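You operate a simulated robot arm through the tools that you are given. There is no shell and no other tool. Be economical: measure what you need, move in short steps, check, and stop when the job is done.

Carry out the task below with a simulated two-armed robot. There is one attempt and no reset: what you move stays moved.

JOB
Wipe up the spill on the top of the writing table with the striped cloth and put it back.

The check looks at the end state, three seconds after you hand in, the way a careful person would. Anything else that was tipped, shoved, dropped, spilled or broken makes it a failure. Flat cloth is picked up by pressing the open fingertips on it (5 to 10 N) and closing them slowly along it; thin cloth reads only 2 to 8 mm in the jaws.

ROBOT AND FRAMES
Two 7-joint arms with two-finger parallel grippers on one trunk, on a base that drives. Base frame: it is fixed to the floor where the robot stands at the start and does not move with it; the origin is under the middle of the robot, x ahead of it, y to its left, z up; the surface under the hand at the start is at about z = 760. Readings come in mm, degrees, newtons and seconds.
The left shoulder is at the start at [70, 130, 1087], the right one opposite. With the tool pointing down near the work surface each hand reaches from about 200 to 520 mm from the robot's upright axis, wherever it stands, measured 20 degrees to its own side. Payload 1.57 kg a hand.
The tool frame of a hand sits at the grasp point between the pads (the TCP): z along the fingers, y along the line on which they close. The tips reach 30 mm beyond it. Largest opening 80 mm; finger width 17, thickness 12; the body of the gripper, 40 by 82 mm, starts 80 mm behind the TCP.
Orientation is told as [roll, pitch, yaw] about the base's x, y, z axes, in that order, counted from this pose: with the fingers straight down and closing along the base's y, the tool's x points along the base's -x, its y along +y and its z along -z.

CONTROLS
- The arms move only by the tool jog_arm. It takes "left_deltas", "right_deltas" or both (then of equal length, played together; a hand with none holds still); each is a list of rows, each a list of 7 numbers: the turn, a rotation vector about the base's x, y, z in degrees, then the shift along the base's x, y, z in mm, then the gripper command, from -1 (shut) to 1 (fully open), values between in proportion. In form: [[wx, wy, wz, tx, ty, tz, jaw], ...]. A call has 1 to 20 rows; each row is the pose to reach, as a shift and turn from the pose commanded when the call began. Rows are played at 5 a second. More than 50 mm and 8.6 degrees between two rows, or a gripper value outside its range, and nothing of the call is played. A pose out of reach is approached as far as the arm can. The call stops where the force on the tool passes 40 N (or 10 N more than at its start, if that is more) or the arm is blocked; 0.2 s more then pass. The fingers move at their own pace (about 108 mm/s each) and stop on an object; they squeeze with about 42 N. The grip force told is the motor's: it shows also when the fingers shut on nothing. Time passes only in rows, and 0.2 s behind the last, so rows that repeat a pose let the fingers close. The reply holds the time, the measured pose of the TCP, the force on the tool along the base axes, the opening and the grip force, in the units named above and with some noise, with the torque about the TCP (base axes, N m) and any sound that the robot's microphone picked up, and new pictures: "views" is both (left out), scene, wrist or none (wrist: the cameras of the hands that moved).
- Cameras (640 x 400 px; columns grow to the right, rows downward): "scene" is now at [127.6, -3.9, 1294.7]; the picture's right is [-0.04, -1.00, 0.00], its down [-0.76, 0.03, -0.64] and it looks along [0.64, -0.03, -0.77] (base axes); focal length 257 px, centre (320, 200). "left" rides on the left gripper at [72, 7, -122] in its tool frame; the picture's right is [-0.09, 1.00, 0.00], its down [-0.84, -0.08, -0.54] and it looks along [-0.54, -0.05, 0.84] (tool axes); focal length 238 px, centre (320, 200). "right" rides on the right gripper at [72, -7, -122] in its tool frame; the picture's right is [0.09, 1.00, 0.00], its down [-0.84, 0.08, -0.54] and it looks along [-0.54, 0.05, 0.84] (tool axes); focal length 238 px, centre (320, 200). There is no depth. A picture from a camera that has moved, and an enlarged one, comes with that camera's place and axes in the base frame and with its lens.
- move_column(by): slides the trunk up (or, below 0, down) by that many mm; the arms and the scene camera ride with it, the base frame stays. It gives what a move gives, with no picture.
- drive_base(legs): drives the robot by 1 to 6 legs, each [ahead, left, turn to the left] in mm, mm and degrees, along the robot's own axes; the way and the turn of a leg run together, so that a leg with both is an arc; at most 1500 mm and 180 degrees a leg. The arms and the cameras ride along, it lands a little off, and it stops where it bumps. It gives what a move gives, and a new picture of the scene camera.
- pan_tilt(pan, tilt): turns the head with the scene camera to pan (to the left, within 86 degrees either way) and tilt (down, from -29 to 69), counted from straight ahead of the robot. It gives what a move gives, and a new picture of the scene camera.
- close_up(camera, box): a new picture of the part [left, top, right, bottom] of that camera's present view, enlarged. The clock stands still meanwhile.
- hand_in(): hands the job in; it is judged then, once.

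Work in short steps. Places have to be worked out from the pictures, the camera data and where the tool is seen: move nearer, look again, correct. Check each grasp and each placing, and mend what went wrong. You have 120 turns and 260 pictures in all, those below and enlarged ones among them. Open the grippers and draw the arms clear of the work before you hand the job in, unless the task says otherwise; then end with one line.

The tools are called after "Emit:" as a command line: name --argument value ..., lists and objects as JSON in quotes. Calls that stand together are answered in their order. jog_arm: Moves the arms, as the interface text tells. Its arguments: {"type":"object","properties":{"left_deltas":{"type":"array","items":{"type":"array","items":{"type":"number"}}},"right_deltas":{"type":"array","items":{"type":"array","items":{"type":"number"}}},"views":{"type":"string","enum":["both","scene","wrist","none"]}},"required":[]} The other tools are called the same way: move_column (by) slides the trunk up or down; drive_base (legs) drives the base; pan_tilt (pan, tilt) turns the head that bears the scene camera; close_up (camera, box) takes an enlarged picture of a part of a camera's view; hand_in () hands the job in.

At the start:

```text
time: 0.0
left_eef_pos: [440.7, 106.8, 1019.7]
left_tcp_rot: [0.0, 0.2, 0.0]
left_wrist_force: [0.5, 0.6, 0.2]
left_wrist_torque: [0.02, 0.03, 0.0]
left_grip_width: 79.8
left_grasp_force: 0.1
right_eef_pos: [413.2, -188.8, 1050.7]
right_tcp_rot: [-0.1, 0.0, 0.0]
right_wrist_force: [0.1, 0.2, 0.3]
right_wrist_torque: [0.02, -0.02, 0.02]
right_grip_width: 80.0
right_grasp_force: 0.1
trunk travel left (down, up): [-725.0, 215.0]
robot x, y, heading: [-3.0, -1.6, -0.2]
head pan, tilt: [-2.3, 49.9]
```

scene: 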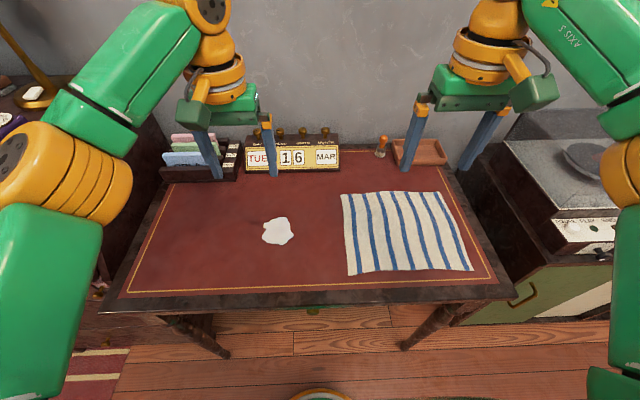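
right: 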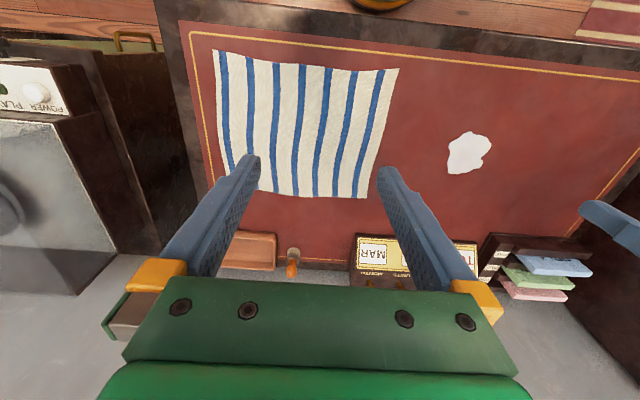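
left: 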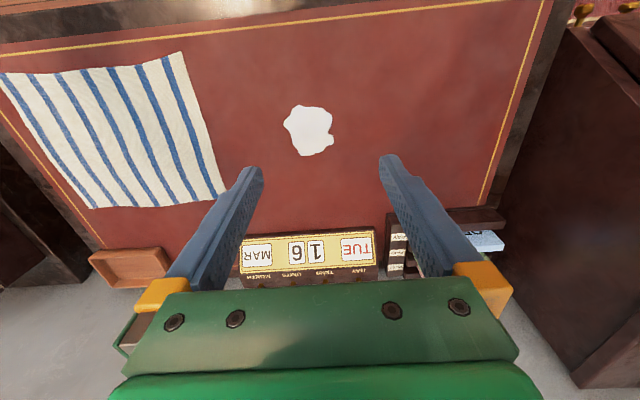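

The table is at about z=760. The spill is near (475, 85), and the cloth spans x 360–590, y -80 to -360. I plan to pinch its left and right edges with the two hands and slide it taut over the spill and back. First I move the base about 110 mm to the right to centre both hands.

Emit:
drive_base --legs '[[0, -110, 0]]'

Emit:
close_up --camera "scene" --box '[160, 120, 480, 320]'

```text
time: 1.2
left_eef_pos: [441.5, -0.1, 1017.9]
left_tcp_rot: [0.0, 0.2, 0.1]
left_wrist_force: [-0.3, -0.3, -0.3]
left_wrist_torque: [0.03, 0.03, -0.01]
left_grip_width: 80.0
left_grasp_force: 0.1
right_eef_pos: [413.2, -295.5, 1049.1]
right_tcp_rot: [-0.1, 0.1, 0.1]
right_wrist_force: [-0.2, -0.6, 0.5]
right_wrist_torque: [-0.01, 0.0, 0.0]
right_grip_width: 80.4
right_grasp_force: 0.1
trunk travel left (down, up): [-725.0, 215.0]
robot x, y, heading: [0.0, -109.1, 0.2]
head pan, tilt: [-2.3, 49.9]
camera scene: at [127.7, -110.5, 1294.7], right [-0.04, -1.0, 0.0], down [-0.76, 0.03, -0.64], along [0.64, -0.03, -0.77], focal length 257 px, centre (320, 200)
```

scene: 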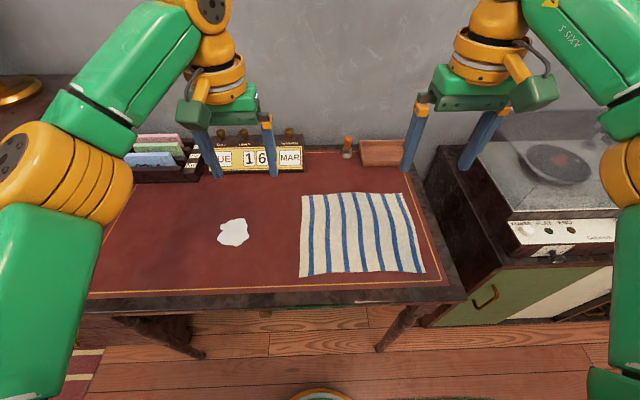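

```text
2.00 times, centred on (320, 220) of scene
camera zoom: at [127.7, -110.5, 1294.7], right [-0.04, -1.0, 0.0], down [-0.76, 0.03, -0.64], along [0.64, -0.03, -0.77], focal length 515 px, centre (320, 160)
```

zoom: 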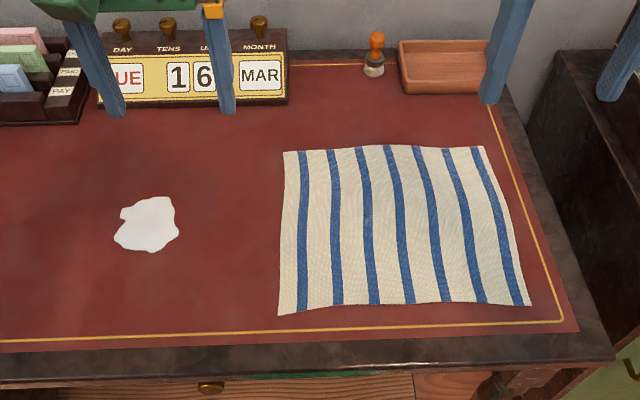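

The cloth corners check out at about (588,-81), (358,-77), (586,-358) and (358,-352), and the spill at (482, 84). I bring both hands above the middles of the left and right edges, with jaws at about 40 mm and tips about 60 mm up.

Emit:
jog_arm --left_deltas '[[0, 0, 0, 6, -22, -33, 0], [0, 0, 0, 12, -44, -66, 0], [0, 0, 0, 18, -66, -99, 0], [0, 0, 0, 24, -88, -132, 0], [0, 0, 0, 31, -112, -168, 0], [0, 0, 0, 31, -112, -168, 0]]' --right_deltas '[[0, 0, 0, 12, -6, -40, 0], [0, 0, 0, 24, -12, -80, 0], [0, 0, 0, 36, -18, -120, 0], [0, 0, 0, 48, -24, -160, 0], [0, 0, 0, 60, -28, -199, 0], [0, 0, 0, 60, -28, -199, 0]]'

```text
time: 2.6
left_eef_pos: [452.7, -99.8, 852.0]
left_tcp_rot: [0.0, 0.0, 0.3]
left_wrist_force: [0.0, -0.6, 0.3]
left_wrist_torque: [0.03, 0.02, 0.01]
left_grip_width: 39.9
left_grasp_force: 0.0
left hand out of reach, approached as far as the arm can: row 4, 5, 6
right_eef_pos: [471.4, -324.5, 848.4]
right_tcp_rot: [0.1, 0.0, 0.3]
right_wrist_force: [-1.4, 0.0, 0.0]
right_wrist_torque: [-0.03, -0.03, 0.0]
right_grip_width: 39.8
right_grasp_force: 0.1
trunk travel left (down, up): [-725.0, 215.0]
robot x, y, heading: [0.5, -107.4, -0.0]
head pan, tilt: [-2.3, 49.9]
camera scene: at [127.1, -112.9, 1294.7], right [-0.04, -1.0, 0.0], down [-0.76, 0.03, -0.64], along [0.64, -0.02, -0.77], focal length 257 px, centre (320, 200)
camera right: at [398.8, -331.4, 971.2], right [-0.1, 1.0, 0.0], down [0.84, 0.08, 0.54], along [0.54, 0.05, -0.84], focal length 238 px, centre (320, 200)
camera left: at [382.5, -92.7, 972.8], right [0.09, 1.0, 0.0], down [0.84, -0.07, 0.54], along [0.54, -0.05, -0.84], focal length 238 px, centre (320, 200)
```

scene: 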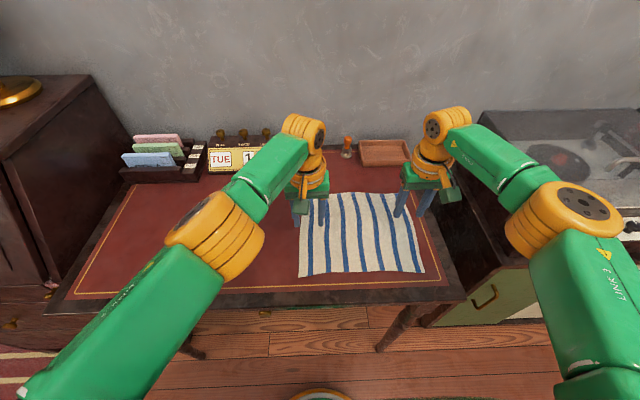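
right: 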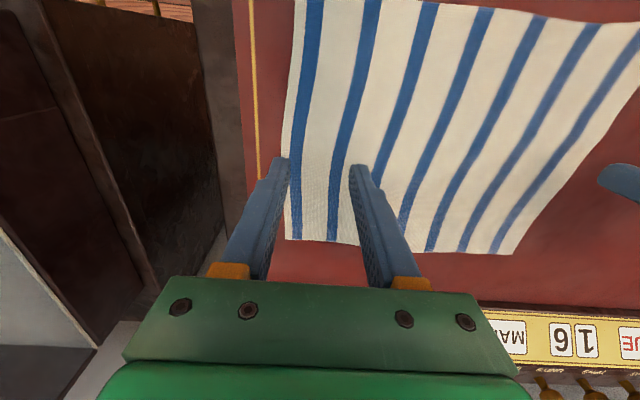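
left: 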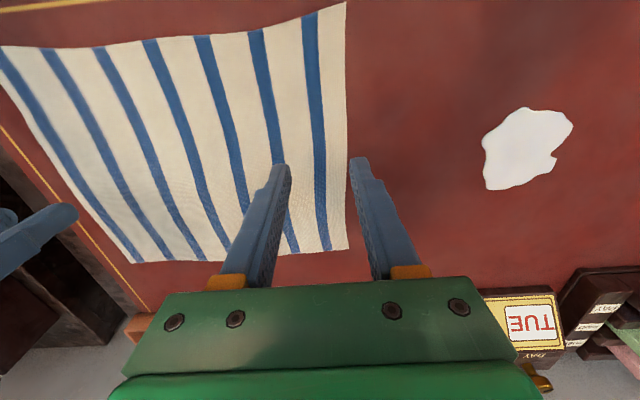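

The left hand is at its reach limit, about 12 mm short in y and 20 mm short in x. The base front is about 100 mm clear of the table, so I drive a little ahead.

Emit:
drive_base --legs '[[45, -10, 0]]'

```text
time: 3.5
left_eef_pos: [497.0, -109.2, 854.0]
left_tcp_rot: [-0.1, -0.1, 0.0]
left_wrist_force: [0.4, 0.8, 0.5]
left_wrist_torque: [-0.04, -0.03, -0.01]
left_grip_width: 40.2
left_grasp_force: 0.1
right_eef_pos: [513.8, -335.0, 851.1]
right_tcp_rot: [0.0, -0.3, 0.1]
right_wrist_force: [0.1, 0.8, 0.9]
right_wrist_torque: [0.0, -0.04, -0.03]
right_grip_width: 40.2
right_grasp_force: 0.1
trunk travel left (down, up): [-725.0, 215.0]
robot x, y, heading: [49.1, -119.7, 0.1]
head pan, tilt: [-2.3, 49.9]
camera scene: at [168.5, -121.7, 1295.2], right [-0.04, -1.0, 0.0], down [-0.76, 0.03, -0.65], along [0.65, -0.03, -0.76], focal length 257 px, centre (320, 200)
```

scene: 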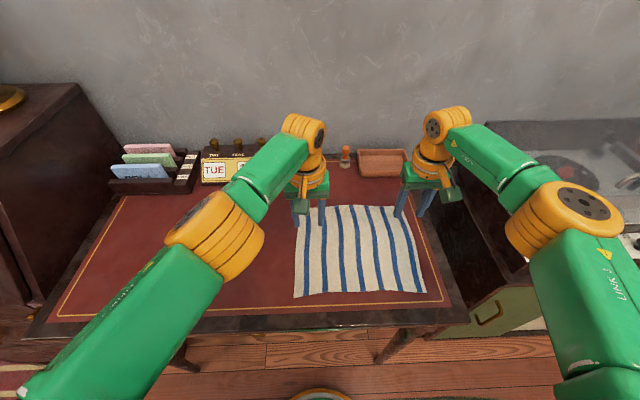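

Both hands now have margin. I move them to x≈475, left y≈-112 and right y≈-322, with tips about 25 mm above the cloth.

Emit:
jog_arm --left_deltas '[[0, 0, 0, -12, -2, -18, 0], [0, 0, 0, -22, -3, -37, 0], [0, 0, 0, -22, -3, -37, 0]]' --right_deltas '[[0, 0, 0, -20, 6, -18, 0], [0, 0, 0, -39, 13, -37, 0], [0, 0, 0, -39, 13, -37, 0]]' --views "wrist"

```text
time: 4.3
left_eef_pos: [476.4, -113.3, 814.9]
left_tcp_rot: [0.0, 0.1, 0.2]
left_wrist_force: [0.4, 0.1, 0.6]
left_wrist_torque: [-0.01, 0.05, 0.01]
left_grip_width: 40.0
left_grasp_force: 0.0
right_eef_pos: [475.9, -321.0, 811.9]
right_tcp_rot: [0.0, 0.1, 0.0]
right_wrist_force: [-0.2, 0.2, -0.1]
right_wrist_torque: [0.0, 0.03, 0.0]
right_grip_width: 39.7
right_grasp_force: 0.0
trunk travel left (down, up): [-725.0, 215.0]
robot x, y, heading: [47.6, -120.0, 0.3]
head pan, tilt: [-2.3, 49.9]
camera right: at [404.5, -328.4, 933.8], right [-0.09, 1.0, 0.0], down [0.84, 0.08, 0.54], along [0.54, 0.05, -0.84], focal length 238 px, centre (320, 200)
camera left: at [406.2, -105.9, 936.1], right [0.09, 1.0, 0.0], down [0.84, -0.07, 0.54], along [0.54, -0.05, -0.84], focal length 238 px, centre (320, 200)
```

right: 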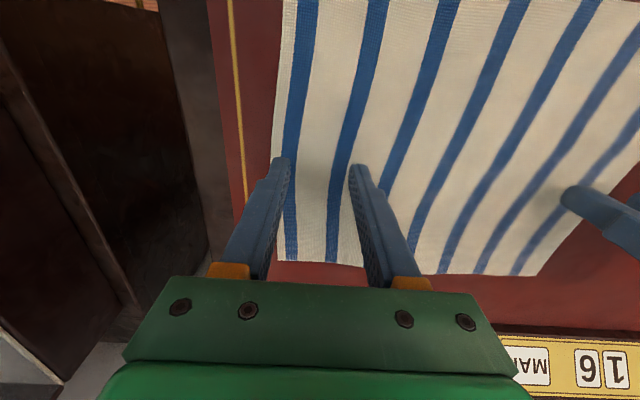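
left: 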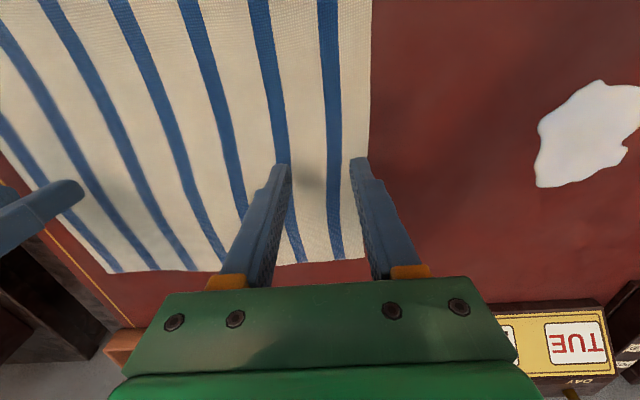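

The outer fingers lie right at the cloth edges, so I shift each hand 8 mm inward and lower until the tips are just above the cloth.

Emit:
jog_arm --left_deltas '[[0, 0, 0, 0, -8, -8, 0], [0, 0, 0, 0, -8, -16, 0], [0, 0, 0, 0, -8, -21, 0]]' --right_deltas '[[0, 0, 0, 0, 8, -8, 0], [0, 0, 0, 0, 8, -14, 0], [0, 0, 0, 0, 8, -18, 0]]' --views "wrist"

```text
time: 5.1
left_eef_pos: [476.6, -122.2, 792.7]
left_tcp_rot: [0.0, 0.1, 0.2]
left_wrist_force: [0.2, -0.3, -0.3]
left_wrist_torque: [-0.01, 0.0, 0.0]
left_grip_width: 39.9
left_grasp_force: 0.2
right_eef_pos: [477.9, -313.3, 795.7]
right_tcp_rot: [0.0, 0.0, 0.1]
right_wrist_force: [0.0, 0.2, 0.4]
right_wrist_torque: [-0.01, 0.03, 0.01]
right_grip_width: 39.8
right_grasp_force: 0.2
trunk travel left (down, up): [-725.0, 215.0]
robot x, y, heading: [43.4, -119.6, 0.1]
head pan, tilt: [-2.3, 49.9]
camera right: at [404.8, -320.2, 917.2], right [-0.09, 1.0, 0.0], down [0.84, 0.08, 0.54], along [0.54, 0.05, -0.84], focal length 238 px, centre (320, 200)
camera left: at [405.8, -114.4, 914.8], right [0.09, 1.0, 0.0], down [0.84, -0.07, 0.54], along [0.54, -0.05, -0.84], focal length 238 px, centre (320, 200)
```

right: 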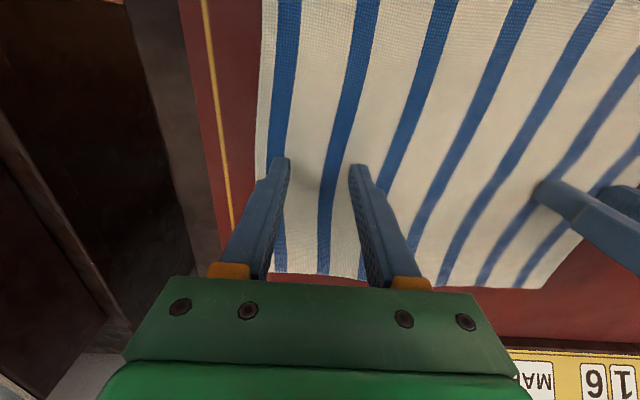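
left: 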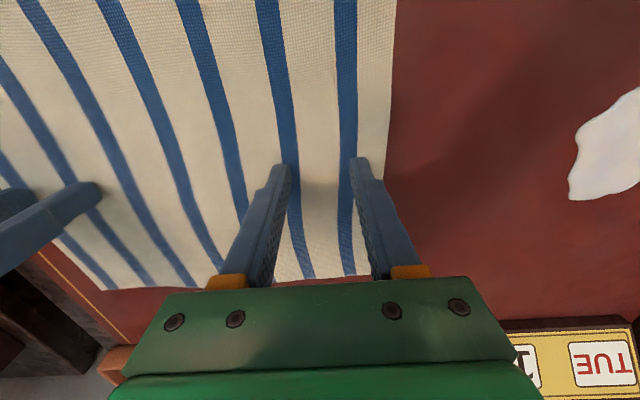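

Both fingertip pairs are now over cloth with some margin. Next I lower in 1 mm steps to find contact.

Emit:
jog_arm --left_deltas '[[0, 0, 0, 0, 0, -1, 0], [0, 0, 0, 0, 0, -2, 0], [0, 0, 0, 0, 0, -3, 0]]' --right_deltas '[[0, 0, 0, 0, 0, -2, 0], [0, 0, 0, 0, 0, -4, 0], [0, 0, 0, 0, 0, -6, 0]]' --views "none"

```text
time: 5.9
left_eef_pos: [475.0, -120.8, 790.3]
left_tcp_rot: [-0.1, 0.0, 0.2]
left_wrist_force: [-0.1, 0.4, 0.4]
left_wrist_torque: [0.0, 0.02, -0.03]
left_grip_width: 39.9
left_grasp_force: 0.1
right_eef_pos: [478.3, -312.7, 791.4]
right_tcp_rot: [0.0, -0.3, 0.1]
right_wrist_force: [3.6, -2.7, 17.6]
right_wrist_torque: [-0.18, -0.09, 0.0]
right_grip_width: 40.2
right_grasp_force: 0.1
trunk travel left (down, up): [-725.0, 215.0]
robot x, y, heading: [47.3, -121.0, 0.2]
head pan, tilt: [-2.3, 49.9]
```

The right hand is pressing at 17.6 N, slightly too much, so I back it off 1 mm. The left isn't touching yet and goes 2 mm lower.

Emit:
jog_arm --left_deltas '[[0, 0, 0, 0, 0, -1, 0], [0, 0, 0, 0, 0, -2, 0]]' --right_deltas '[[0, 0, 0, 0, 0, 0.5, 0], [0, 0, 0, 0, 0, 1.0, 0]]' --views "none"

```text
time: 6.5
left_eef_pos: [475.1, -120.9, 789.4]
left_tcp_rot: [-0.1, -0.3, 0.2]
left_wrist_force: [4.0, 2.7, 22.8]
left_wrist_torque: [0.49, -0.02, -0.08]
left_grip_width: 40.3
left_grasp_force: 0.0
right_eef_pos: [476.1, -313.8, 790.7]
right_tcp_rot: [-0.1, -0.2, 0.0]
right_wrist_force: [0.9, 0.8, 4.6]
right_wrist_torque: [-0.04, -0.04, -0.02]
right_grip_width: 40.1
right_grasp_force: 0.0
trunk travel left (down, up): [-725.0, 215.0]
robot x, y, heading: [42.7, -122.4, 0.2]
head pan, tilt: [-2.3, 49.9]
```

Contact stiffness is about 13 N/mm. I trim the left up 1.1 mm and the right down 0.3 mm for about 8 N each, then close slowly.

Emit:
jog_arm --left_deltas '[[0, 0, 0, 0, 0, 0, 0], [0, 0, 0, 0, 0, 1.1, 0], [0, 0, 0, 0, 0, 1.1, -0.1], [0, 0, 0, 0, 0, 1.1, -0.2], [0, 0, 0, 0, 0, 1.1, -0.3], [0, 0, 0, 0, 0, 1.1, -0.4], [0, 0, 0, 0, 0, 1.1, -0.5], [0, 0, 0, 0, 0, 1.1, -0.6], [0, 0, 0, 0, 0, 1.1, -0.7], [0, 0, 0, 0, 0, 1.1, -0.8], [0, 0, 0, 0, 0, 1.1, -0.9], [0, 0, 0, 0, 0, 1.1, -1], [0, 0, 0, 0, 0, 1.1, -1], [0, 0, 0, 0, 0, 1.1, -1]]' --right_deltas '[[0, 0, 0, 0, 0, -0.3, 0], [0, 0, 0, 0, 0, -0.3, 0], [0, 0, 0, 0, 0, -0.3, -0.1], [0, 0, 0, 0, 0, -0.3, -0.2], [0, 0, 0, 0, 0, -0.3, -0.3], [0, 0, 0, 0, 0, -0.3, -0.4], [0, 0, 0, 0, 0, -0.3, -0.5], [0, 0, 0, 0, 0, -0.3, -0.6], [0, 0, 0, 0, 0, -0.3, -0.7], [0, 0, 0, 0, 0, -0.3, -0.8], [0, 0, 0, 0, 0, -0.3, -0.9], [0, 0, 0, 0, 0, -0.3, -1], [0, 0, 0, 0, 0, -0.3, -1], [0, 0, 0, 0, 0, -0.3, -1]]'

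```text
time: 9.5
left_eef_pos: [473.9, -120.9, 790.9]
left_tcp_rot: [-0.1, -0.1, 0.3]
left_wrist_force: [0.2, -6.8, 10.0]
left_wrist_torque: [-0.18, 0.04, 0.02]
left_grip_width: 2.5
left_grasp_force: 23.3
right_eef_pos: [476.8, -313.3, 792.2]
right_tcp_rot: [0.0, -0.2, 0.0]
right_wrist_force: [-0.5, 8.2, 4.8]
right_wrist_torque: [0.23, 0.0, 0.0]
right_grip_width: 1.9
right_grasp_force: 24.0
trunk travel left (down, up): [-725.0, 215.0]
robot x, y, heading: [45.9, -119.4, 0.1]
head pan, tilt: [-2.3, 49.9]
camera scene: at [168.6, -121.6, 1295.1], right [-0.04, -1.0, 0.0], down [-0.76, 0.03, -0.65], along [0.65, -0.03, -0.76], focal length 257 px, centre (320, 200)
camera right: at [402.3, -319.5, 913.3], right [-0.09, 1.0, 0.0], down [0.83, 0.08, 0.55], along [0.54, 0.05, -0.84], focal length 238 px, centre (320, 200)
camera left: at [402.6, -113.0, 912.8], right [0.09, 1.0, 0.0], down [0.84, -0.07, 0.54], along [0.54, -0.05, -0.84], focal length 238 px, centre (320, 200)
```

scene: 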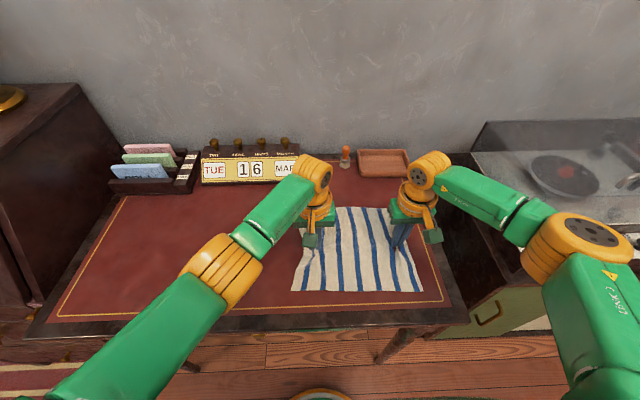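
right: 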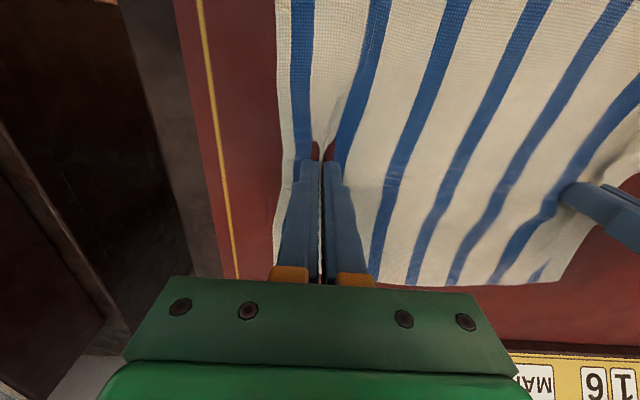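
left: 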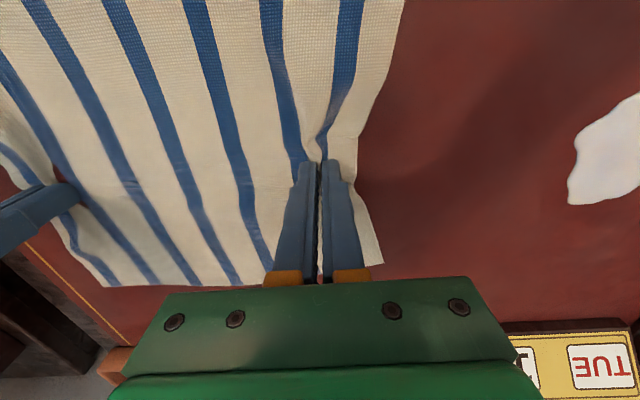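

Both grasps read thin cloth (2.5 and 1.9 mm). I lift both 12 mm to verify the cloth comes along.

Emit:
jog_arm --left_deltas '[[0, 0, 0, 0, 0, 6, -1], [0, 0, 0, 0, 0, 12, -1], [0, 0, 0, 0, 0, 12, -1]]' --right_deltas '[[0, 0, 0, 0, 0, 6, -1], [0, 0, 0, 0, 0, 12, -1], [0, 0, 0, 0, 0, 12, -1]]' --views "wrist"

```text
time: 10.3
left_eef_pos: [476.0, -121.2, 801.4]
left_tcp_rot: [0.0, 0.1, 0.1]
left_wrist_force: [-0.2, -7.6, 0.9]
left_wrist_torque: [-0.27, 0.0, 0.0]
left_grip_width: 2.1
left_grasp_force: 24.1
right_eef_pos: [478.1, -315.4, 801.5]
right_tcp_rot: [0.0, 0.0, 0.1]
right_wrist_force: [-0.4, 7.6, 0.7]
right_wrist_torque: [0.24, 0.04, 0.02]
right_grip_width: 1.8
right_grasp_force: 23.7
trunk travel left (down, up): [-725.0, 215.0]
robot x, y, heading: [45.9, -117.9, 0.1]
head pan, tilt: [-2.3, 49.9]
camera right: at [405.3, -321.0, 923.3], right [-0.09, 1.0, 0.0], down [0.84, 0.08, 0.54], along [0.54, 0.05, -0.84], focal length 238 px, centre (320, 200)
camera left: at [405.8, -113.8, 922.9], right [0.09, 1.0, 0.0], down [0.84, -0.07, 0.54], along [0.54, -0.05, -0.84], focal length 238 px, centre (320, 200)
```

right: 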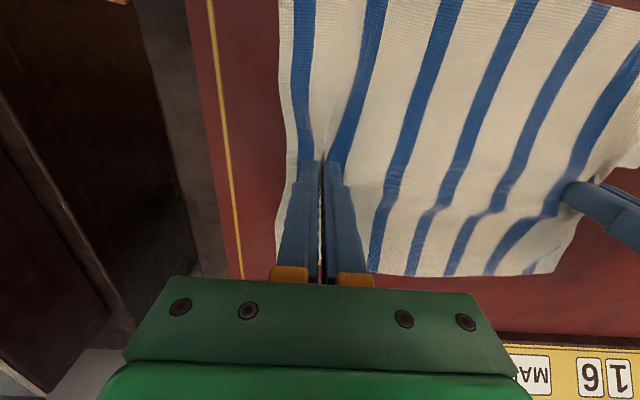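
left: 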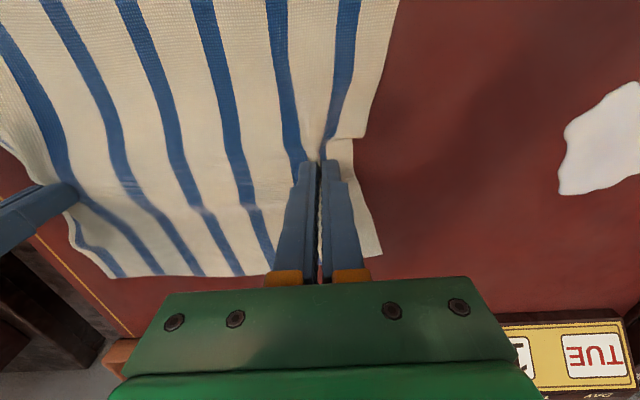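

The cloth is held taut by both hands (about 7.6 N tension). I carry it 140 mm left at this low height, to just short of the spill, easing the tension by 4 mm.

Emit:
jog_arm --left_deltas '[[0, 0, 0, 0, 20, 0, -1], [0, 0, 0, 0, 50, 0, -1], [0, 0, 0, 0, 80, 0, -1], [0, 0, 0, 0, 110, 0, -1], [0, 0, 0, 0, 140, 0, -1], [0, 0, 0, 0, 140, 0, -1]]' --right_deltas '[[0, 0, 0, 0, 24, 0, -1], [0, 0, 0, 0, 54, 0, -1], [0, 0, 0, 0, 84, 0, -1], [0, 0, 0, 0, 114, 0, -1], [0, 0, 0, 0, 144, 0, -1], [0, 0, 0, 0, 144, 0, -1]]'

```text
time: 11.7
left_eef_pos: [475.3, 17.7, 800.7]
left_tcp_rot: [0.0, 0.2, 0.2]
left_wrist_force: [-0.1, -2.2, 0.2]
left_wrist_torque: [-0.08, 0.01, -0.03]
left_grip_width: 2.2
left_grasp_force: 23.5
right_eef_pos: [478.5, -171.1, 802.9]
right_tcp_rot: [0.1, -0.1, 0.0]
right_wrist_force: [0.2, 1.4, -0.6]
right_wrist_torque: [0.09, -0.04, -0.01]
right_grip_width: 1.7
right_grasp_force: 23.7
trunk travel left (down, up): [-725.0, 215.0]
robot x, y, heading: [44.3, -116.7, -0.1]
head pan, tilt: [-2.3, 49.9]
camera scene: at [172.8, -123.8, 1294.7], right [-0.04, -1.0, 0.0], down [-0.76, 0.03, -0.64], along [0.64, -0.02, -0.77], focal length 257 px, centre (320, 200)
camera right: at [404.8, -177.5, 925.3], right [-0.09, 1.0, 0.0], down [0.84, 0.08, 0.54], along [0.54, 0.05, -0.84], focal length 238 px, centre (320, 200)
camera left: at [405.2, 25.7, 922.4], right [0.09, 1.0, 0.0], down [0.84, -0.07, 0.54], along [0.54, -0.05, -0.84], focal length 238 px, centre (320, 200)
```

scene: 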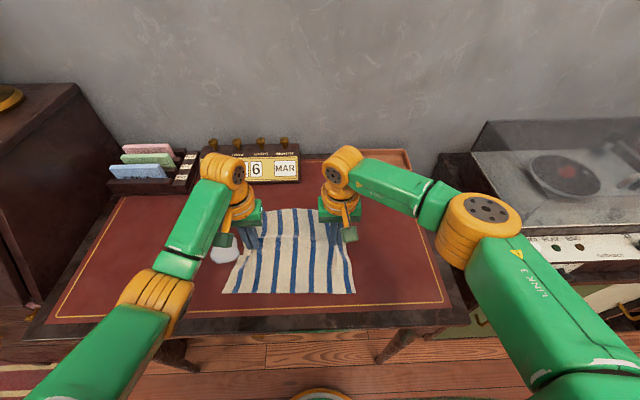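
right: 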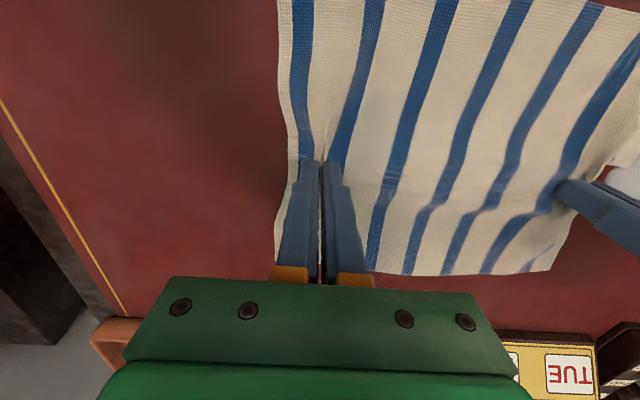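
left: 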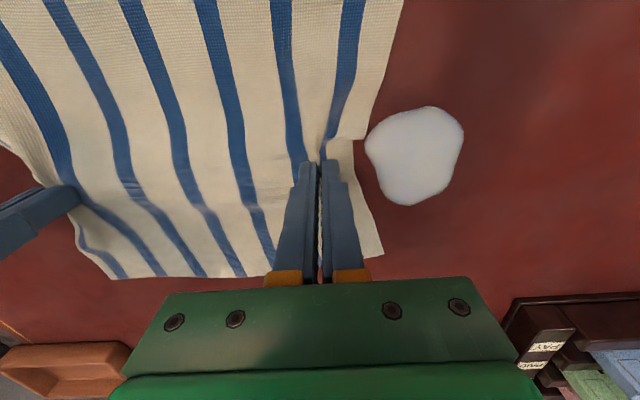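

The spill now sits just ahead of the left fingers. I lower both hands to light pressure and slide the cloth 60 mm left over it.

Emit:
jog_arm --left_deltas '[[0, 0, 0, 0, 0, -6, -1], [0, 0, 0, 0, 0, -12, -1], [0, 0, 0, 0, 15, -12, -1], [0, 0, 0, 0, 30, -12, -1], [0, 0, 0, 0, 45, -12, -1], [0, 0, 0, 0, 60, -12, -1]]' --right_deltas '[[0, 0, 0, 0, 0, -5, -1], [0, 0, 0, 0, 0, -10, -1], [0, 0, 0, 0, 15, -10, -1], [0, 0, 0, 0, 30, -10, -1], [0, 0, 0, 0, 45, -10, -1], [0, 0, 0, 0, 60, -10, -1]]' --views "wrist"

```text
time: 13.1
left_eef_pos: [474.4, 74.8, 791.8]
left_tcp_rot: [0.1, -0.2, 0.0]
left_wrist_force: [1.9, -7.9, 19.6]
left_wrist_torque: [-0.19, 0.02, -0.02]
left_grip_width: 2.3
left_grasp_force: 23.6
right_eef_pos: [473.6, -112.5, 794.2]
right_tcp_rot: [0.2, -0.2, 0.1]
right_wrist_force: [0.0, 0.0, 0.2]
right_wrist_torque: [-0.03, 0.01, 0.0]
right_grip_width: 2.0
right_grasp_force: 23.9
trunk travel left (down, up): [-725.0, 215.0]
robot x, y, heading: [45.9, -117.2, 0.1]
head pan, tilt: [-2.3, 49.9]
camera right: at [400.4, -119.1, 915.3], right [-0.09, 1.0, 0.0], down [0.83, 0.08, 0.55], along [0.54, 0.05, -0.84], focal length 238 px, centre (320, 200)
camera left: at [402.8, 82.1, 912.5], right [0.09, 1.0, 0.0], down [0.83, -0.08, 0.55], along [0.54, -0.05, -0.84], focal length 238 px, centre (320, 200)
```

right: 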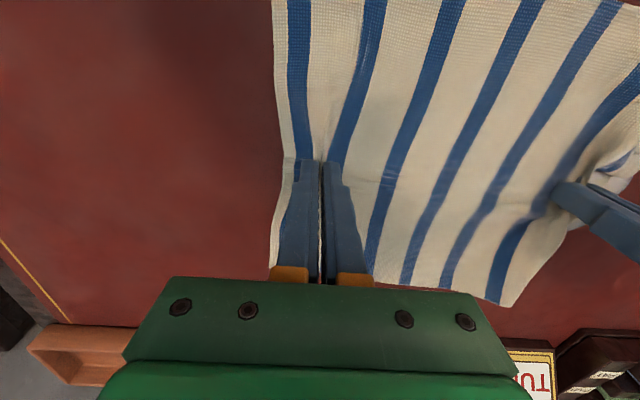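
left: 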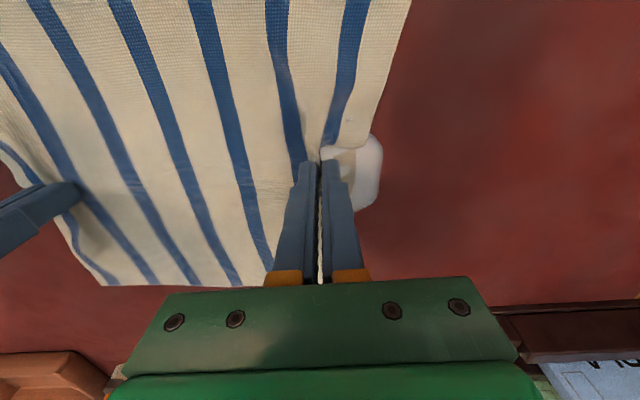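

The cloth now covers part of the spill, and pressure is 20 N. I ease it by 0.5 mm, continue left 60 mm, then rub in ±x.

Emit:
jog_arm --left_deltas '[[0, 0, 0, 0, 15, 0.5, -1], [0, 0, 0, 0, 30, 0.5, -1], [0, 0, 0, 0, 45, 0.5, -1], [0, 0, 0, 0, 60, 0.5, -1], [0, 0, 0, 20, 60, 0.5, -1], [0, 0, 0, 20, 40, 0.5, -1], [0, 0, 0, 20, 20, 0.5, -1], [0, 0, 0, 20, 0, 0.5, -1], [0, 0, 0, 20, -20, 0.5, -1]]' --right_deltas '[[0, 0, 0, 0, 15, 0, -1], [0, 0, 0, 0, 30, 0, -1], [0, 0, 0, 0, 45, 0, -1], [0, 0, 0, 0, 60, 0, -1], [0, 0, 0, 20, 60, 0, -1], [0, 0, 0, 20, 40, 0, -1], [0, 0, 0, 20, 20, 0, -1], [0, 0, 0, 20, 0, 0, -1], [0, 0, 0, 20, -20, 0, -1]]'

```text
time: 14.1
left_eef_pos: [476.2, 126.6, 791.8]
left_tcp_rot: [-1.0, -0.2, -0.6]
left_wrist_force: [-3.3, -24.7, 10.8]
left_wrist_torque: [-0.83, 0.03, -0.22]
left_grip_width: 3.8
left_grasp_force: 24.5
right_eef_pos: [464.1, -78.2, 796.5]
right_tcp_rot: [1.1, -0.2, 0.6]
right_wrist_force: [1.3, 21.1, -0.6]
right_wrist_torque: [0.63, -0.01, 0.05]
right_grip_width: 1.9
right_grasp_force: 23.8
right hand out of reach, approached as far as the arm can: row 2, 3, 4
trunk travel left (down, up): [-725.0, 215.0]
robot x, y, heading: [45.2, -118.8, 0.2]
head pan, tilt: [-2.3, 49.9]
stopped in row 4 (left hand): the force on the tool passed its limit at 47 N (the readings are from after the stop); the commanded pose is now the measured one
camera scene: at [169.0, -124.2, 1295.0], right [-0.04, -1.0, 0.0], down [-0.76, 0.03, -0.65], along [0.65, -0.02, -0.76], focal length 257 px, centre (320, 200)
camera right: at [390.4, -88.3, 917.4], right [-0.1, 0.99, 0.02], down [0.83, 0.08, 0.55], along [0.54, 0.07, -0.84], focal length 238 px, centre (320, 200)
camera left: at [404.4, 137.1, 912.7], right [0.1, 0.99, -0.02], down [0.83, -0.07, 0.55], along [0.54, -0.07, -0.84], focal length 238 px, centre (320, 200)
```

scene: 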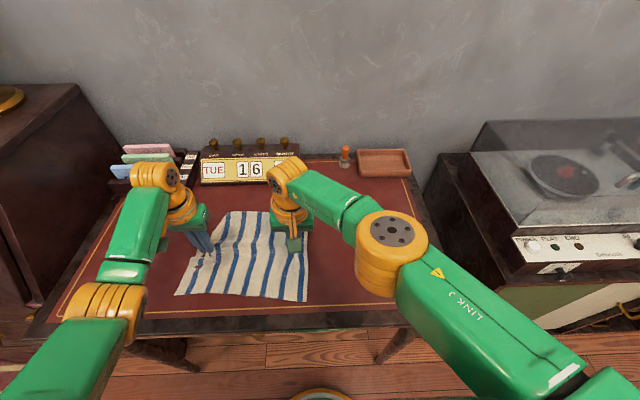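
right: 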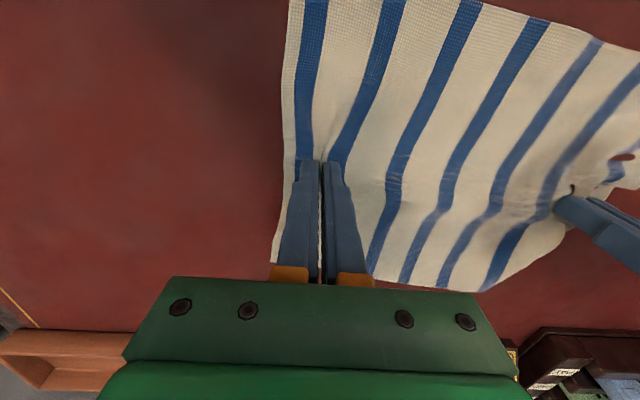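
left: 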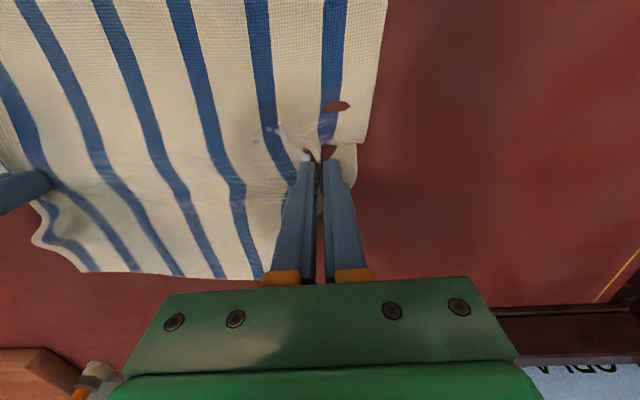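

The right hand hit its reach limit, so the cloth was over-stretched. I ease the left hand back 16 mm and raise both a little, then look.

Emit:
jog_arm --left_deltas '[[0, 0, 0, 0, -10, 1, -1], [0, 0, 0, 0, -16, 4, -1], [0, 0, 0, 0, -16, 8, -1]]' --right_deltas '[[0, 0, 0, 0, 0, 0, -1], [0, 0, 0, 0, 0, 2, -1], [0, 0, 0, 0, 0, 4, -1]]'

Emit:
close_up --camera "scene" --box '[140, 180, 340, 305]'

```text
time: 14.9
left_eef_pos: [476.3, 114.7, 798.2]
left_tcp_rot: [-0.6, 0.2, -0.1]
left_wrist_force: [-0.1, -4.6, -0.8]
left_wrist_torque: [-0.13, 0.02, -0.05]
left_grip_width: 2.1
left_grasp_force: 23.5
right_eef_pos: [465.6, -82.5, 797.9]
right_tcp_rot: [0.5, 0.0, 0.4]
right_wrist_force: [0.6, 5.2, -0.4]
right_wrist_torque: [0.1, 0.01, 0.04]
right_grip_width: 1.9
right_grasp_force: 23.6
trunk travel left (down, up): [-725.0, 215.0]
robot x, y, heading: [44.5, -117.3, 0.1]
head pan, tilt: [-2.3, 49.9]
camera scene: at [172.4, -122.4, 1294.6], right [-0.04, -1.0, 0.0], down [-0.76, 0.03, -0.64], along [0.64, -0.02, -0.77], focal length 257 px, centre (320, 200)
camera right: at [392.9, -89.1, 920.3], right [-0.1, 1.0, 0.01], down [0.84, 0.08, 0.54], along [0.54, 0.06, -0.84], focal length 238 px, centre (320, 200)
camera left: at [406.1, 123.7, 919.0], right [0.09, 1.0, -0.01], down [0.84, -0.07, 0.54], along [0.54, -0.06, -0.84], focal length 238 px, centre (320, 200)
```

scene: 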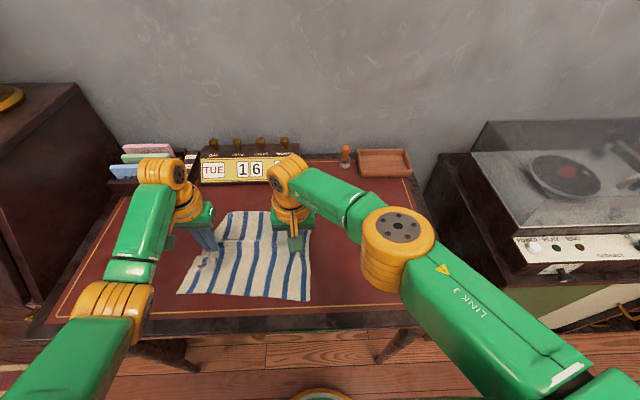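
right: 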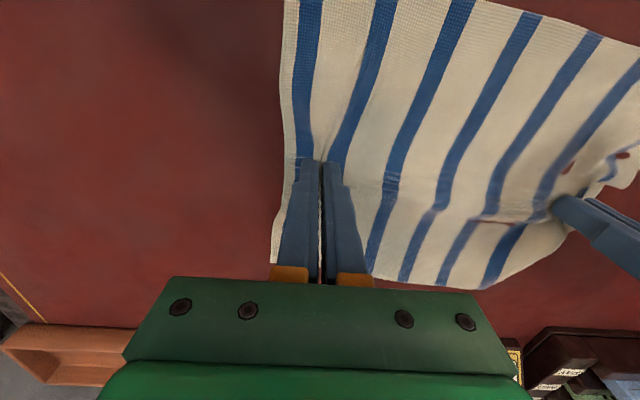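
left: 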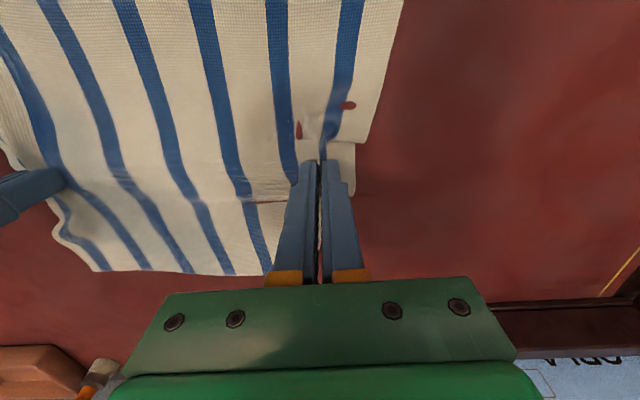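

```text
3.20 times, centred on (240, 242) of scene
camera zoom: at [172.4, -122.4, 1294.6], right [-0.04, -1.0, 0.0], down [-0.76, 0.03, -0.64], along [0.64, -0.02, -0.77], focal length 823 px, centre (576, 64)
```

zoom: 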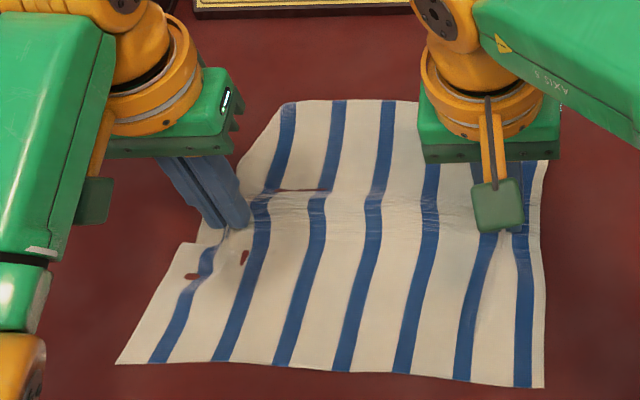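

The cloth covers the spill, and the red specks look like the thin cloth clipping into the tabletop. I now rub in a loop with light left-hand pressure, both hands moving together.

Emit:
jog_arm --left_deltas '[[0, 0, 0, 0, 0, -8, -1], [0, 0, 0, 8, -15, -8, -1], [0, 0, 0, 20, -30, -8, -1], [0, 0, 0, 20, -50, -8, -1], [0, 0, 0, 20, -70, -8, -1], [0, 0, 0, 0, -70, -8, -1], [0, 0, 0, -20, -70, -8, -1], [0, 0, 0, -20, -50, -8, -1], [0, 0, 0, -20, -30, -8, -1], [0, 0, 0, -20, -12, -8, -1], [0, 0, 0, 0, -12, -8, -1]]' --right_deltas '[[0, 0, 0, 0, 0, -3, -1], [0, 0, 0, 4, -13, -3, -1], [0, 0, 0, 10, -28, -3, -1], [0, 0, 0, 15, -48, -3, -1], [0, 0, 0, 20, -68, -3, -1], [0, 0, 0, 0, -68, -3, -1], [0, 0, 0, -20, -68, -3, -1], [0, 0, 0, -20, -48, -3, -1], [0, 0, 0, -20, -28, -3, -1], [0, 0, 0, -20, -10, -3, -1], [0, 0, 0, 0, -10, -3, -1]]' --views "wrist"

```text
time: 17.3
left_eef_pos: [473.1, 104.6, 789.8]
left_tcp_rot: [-0.5, -0.1, 0.0]
left_wrist_force: [-6.1, -1.9, 12.0]
left_wrist_torque: [-0.05, 0.16, -0.03]
left_grip_width: 2.3
left_grasp_force: 23.5
right_eef_pos: [463.0, -90.1, 796.7]
right_tcp_rot: [0.7, -0.2, 0.5]
right_wrist_force: [0.2, 3.1, -1.2]
right_wrist_torque: [0.14, -0.01, 0.05]
right_grip_width: 1.9
right_grasp_force: 24.0
trunk travel left (down, up): [-725.0, 215.0]
robot x, y, heading: [44.4, -116.1, -0.1]
head pan, tilt: [-2.3, 49.9]
camera right: at [389.9, -99.4, 918.3], right [-0.1, 0.99, 0.01], down [0.83, 0.08, 0.55], along [0.54, 0.06, -0.84], focal length 238 px, centre (320, 200)
camera left: at [402.0, 113.1, 912.8], right [0.09, 1.0, -0.01], down [0.84, -0.07, 0.54], along [0.54, -0.06, -0.84], focal length 238 px, centre (320, 200)
```

right: 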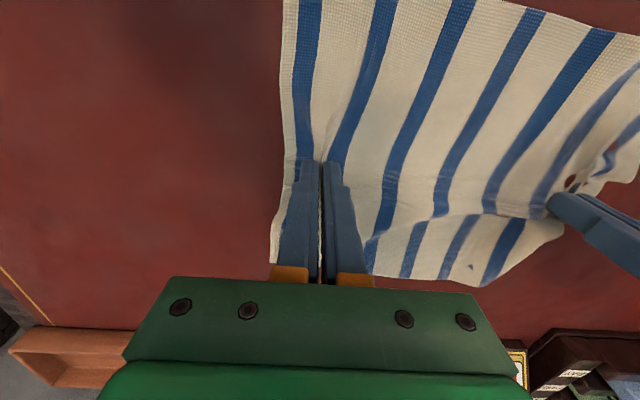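
left: 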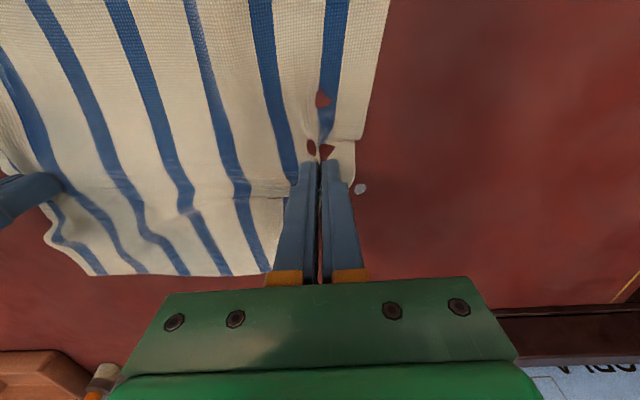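

A small droplet remains near (492, 133), just past the cloth. I lift slightly and shift the base 50 mm left so the right hand regains reach.

Emit:
jog_arm --left_deltas '[[0, 0, 0, 0, 0, 5, -1], [0, 0, 0, 0, 0, 8, -1]]' --right_deltas '[[0, 0, 0, 0, 0, 0, -1], [0, 0, 0, 0, 0, 2, -1]]' --views "none"

Emit:
drive_base --legs '[[0, 50, 0]]'

Emit:
close_up --camera "left" --box '[160, 0, 640, 300]'

```text
time: 17.9
left_eef_pos: [477.2, 102.7, 797.6]
left_tcp_rot: [-0.5, 0.1, -0.2]
left_wrist_force: [-0.5, -3.2, -0.1]
left_wrist_torque: [-0.1, 0.02, -0.04]
left_grip_width: 2.0
left_grasp_force: 23.7
right_eef_pos: [465.8, -91.3, 796.1]
right_tcp_rot: [0.6, 0.0, 0.3]
right_wrist_force: [0.1, 2.6, -0.8]
right_wrist_torque: [0.07, 0.01, -0.01]
right_grip_width: 1.6
right_grasp_force: 23.2
trunk travel left (down, up): [-725.0, 215.0]
robot x, y, heading: [45.6, -120.3, 0.3]
head pan, tilt: [-2.3, 49.9]
```

```text
time: 18.8
left_eef_pos: [478.3, 151.4, 797.2]
left_tcp_rot: [-0.5, 0.2, -0.1]
left_wrist_force: [-0.1, -2.9, 0.1]
left_wrist_torque: [-0.11, 0.01, -0.05]
left_grip_width: 1.9
left_grasp_force: 23.6
right_eef_pos: [466.7, -43.4, 796.0]
right_tcp_rot: [0.7, 0.0, 0.3]
right_wrist_force: [0.5, 3.0, -0.4]
right_wrist_torque: [0.08, -0.04, 0.01]
right_grip_width: 1.9
right_grasp_force: 23.3
trunk travel left (down, up): [-725.0, 215.0]
robot x, y, heading: [43.9, -67.7, -0.1]
head pan, tilt: [-2.3, 49.9]
camera scene: at [172.4, -75.1, 1294.7], right [-0.04, -1.0, 0.0], down [-0.76, 0.03, -0.64], along [0.64, -0.02, -0.77], focal length 257 px, centre (320, 200)
```

scene: 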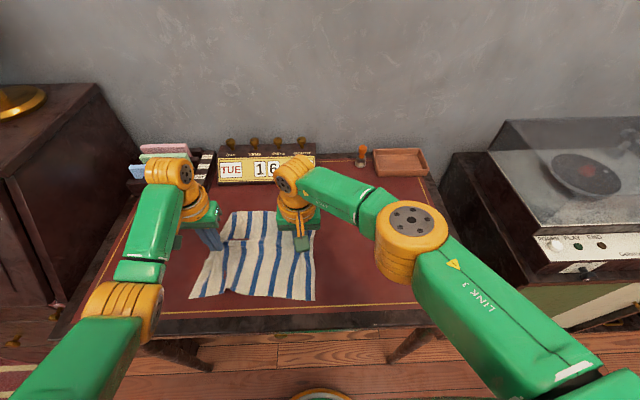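

```text
1.33 times, centred on (400, 150) of left
camera zoom: at [406.4, 160.3, 919.7], right [0.1, 1.0, -0.01], down [0.84, -0.08, 0.54], along [0.54, -0.06, -0.84], focal length 318 px, centre (213, 267)
```

zoom: 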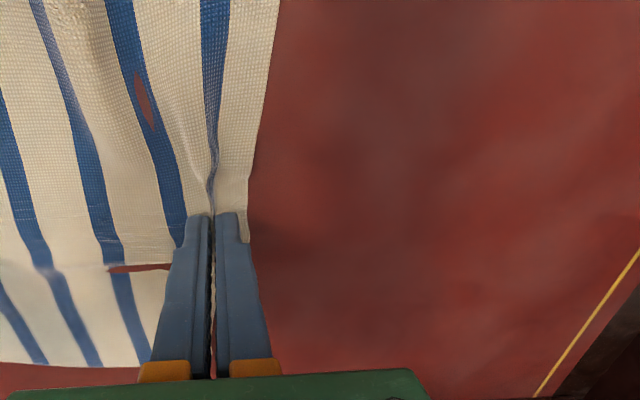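

Reach is regained, and the visible tabletop beyond the cloth is clean. I press and rub in lanes over x≈440–515, y≈50–150.

Emit:
jog_arm --left_deltas '[[0, 0, 0, 8, 0, -4, -1], [0, 0, 0, 15, 0, -7.5, -1], [0, 0, 0, 15, -25, -7.5, -1], [0, 0, 0, 15, -50, -7.5, -1], [0, 0, 0, 15, -75, -7.5, -1], [0, 0, 0, 15, -100, -7.5, -1], [0, 0, 0, 35, -100, -7.5, -1], [0, 0, 0, 35, -75, -7.5, -1], [0, 0, 0, 35, -50, -7.5, -1], [0, 0, 0, 30, -25, -7.5, -1], [0, 0, 0, 10, -10, -7.5, -1], [0, 0, 0, -10, -10, -7.5, -1], [0, 0, 0, -12, -35, -7.5, -1], [0, 0, 0, -12, -60, -7.5, -1], [0, 0, 0, -12, -90, -7.5, -1], [0, 0, 0, -35, -90, -7.5, -1], [0, 0, 0, -35, -65, -7.5, -1], [0, 0, 0, -35, -40, -7.5, -1], [0, 0, 0, -35, -15, -7.5, -1], [0, 0, 0, -20, -15, -2, -1]]' --right_deltas '[[0, 0, 0, 2, 2, -1, -1], [0, 0, 0, 5, 2, -1, -1], [0, 0, 0, 10, -23, -1, -1], [0, 0, 0, 15, -48, -1, -1], [0, 0, 0, 15, -73, -1, -1], [0, 0, 0, 15, -98, -1, -1], [0, 0, 0, 30, -98, -1, -1], [0, 0, 0, 25, -73, -1, -1], [0, 0, 0, 20, -48, -1, -1], [0, 0, 0, 10, -23, -1, -1], [0, 0, 0, 0, -8, -1, -1], [0, 0, 0, -10, -8, -1, -1], [0, 0, 0, -12, -33, -1, -1], [0, 0, 0, -12, -58, -1, -1], [0, 0, 0, -12, -88, -1, -1], [0, 0, 0, -35, -88, -1, -1], [0, 0, 0, -35, -63, -1, -1], [0, 0, 0, -35, -38, -1, -1], [0, 0, 0, -35, -13, -1, -1], [0, 0, 0, -20, -13, 0, -1]]' --views "both"

```text
time: 23.0
left_eef_pos: [457.1, 139.0, 794.1]
left_tcp_rot: [-0.7, 0.3, -0.2]
left_wrist_force: [-0.1, -1.4, 0.5]
left_wrist_torque: [-0.03, 0.07, -0.03]
left_grip_width: 2.0
left_grasp_force: 23.6
right_eef_pos: [447.3, -53.1, 794.5]
right_tcp_rot: [0.7, 0.1, 0.4]
right_wrist_force: [0.3, 2.1, 0.5]
right_wrist_torque: [0.03, 0.02, 0.0]
right_grip_width: 1.9
right_grasp_force: 24.0
trunk travel left (down, up): [-725.0, 215.0]
robot x, y, heading: [49.3, -67.4, 0.1]
head pan, tilt: [-2.3, 49.9]
camera scene: at [174.6, -71.4, 1294.2], right [-0.04, -1.0, 0.0], down [-0.77, 0.03, -0.64], along [0.64, -0.03, -0.77], focal length 257 px, centre (320, 200)
camera right: at [375.0, -61.5, 916.3], right [-0.1, 1.0, 0.01], down [0.84, 0.08, 0.54], along [0.54, 0.06, -0.84], focal length 238 px, centre (320, 200)
camera left: at [387.4, 147.2, 916.0], right [0.1, 1.0, -0.01], down [0.84, -0.07, 0.54], along [0.54, -0.06, -0.84], focal length 238 px, centre (320, 200)
```

scene: 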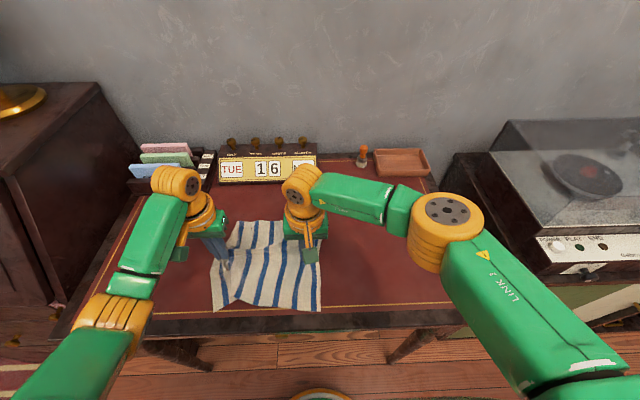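
right: 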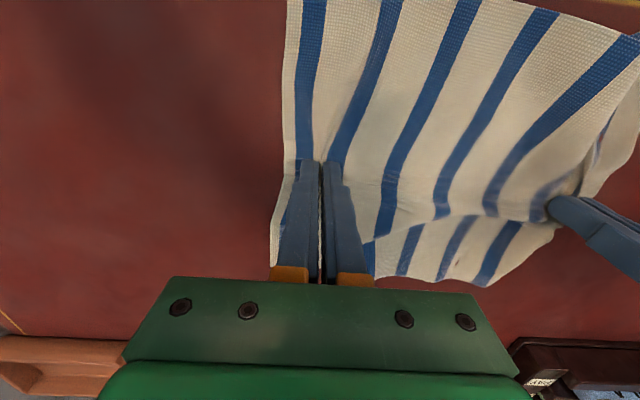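
left: 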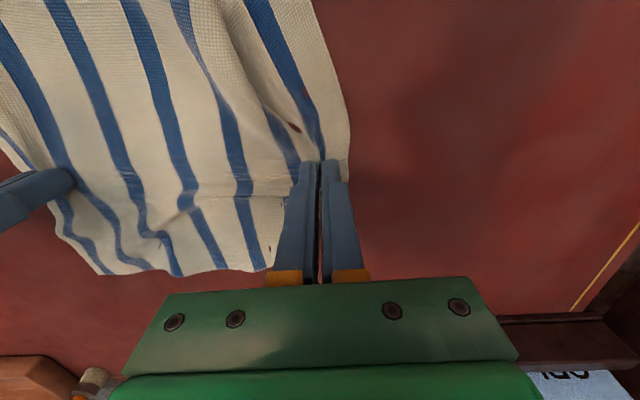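

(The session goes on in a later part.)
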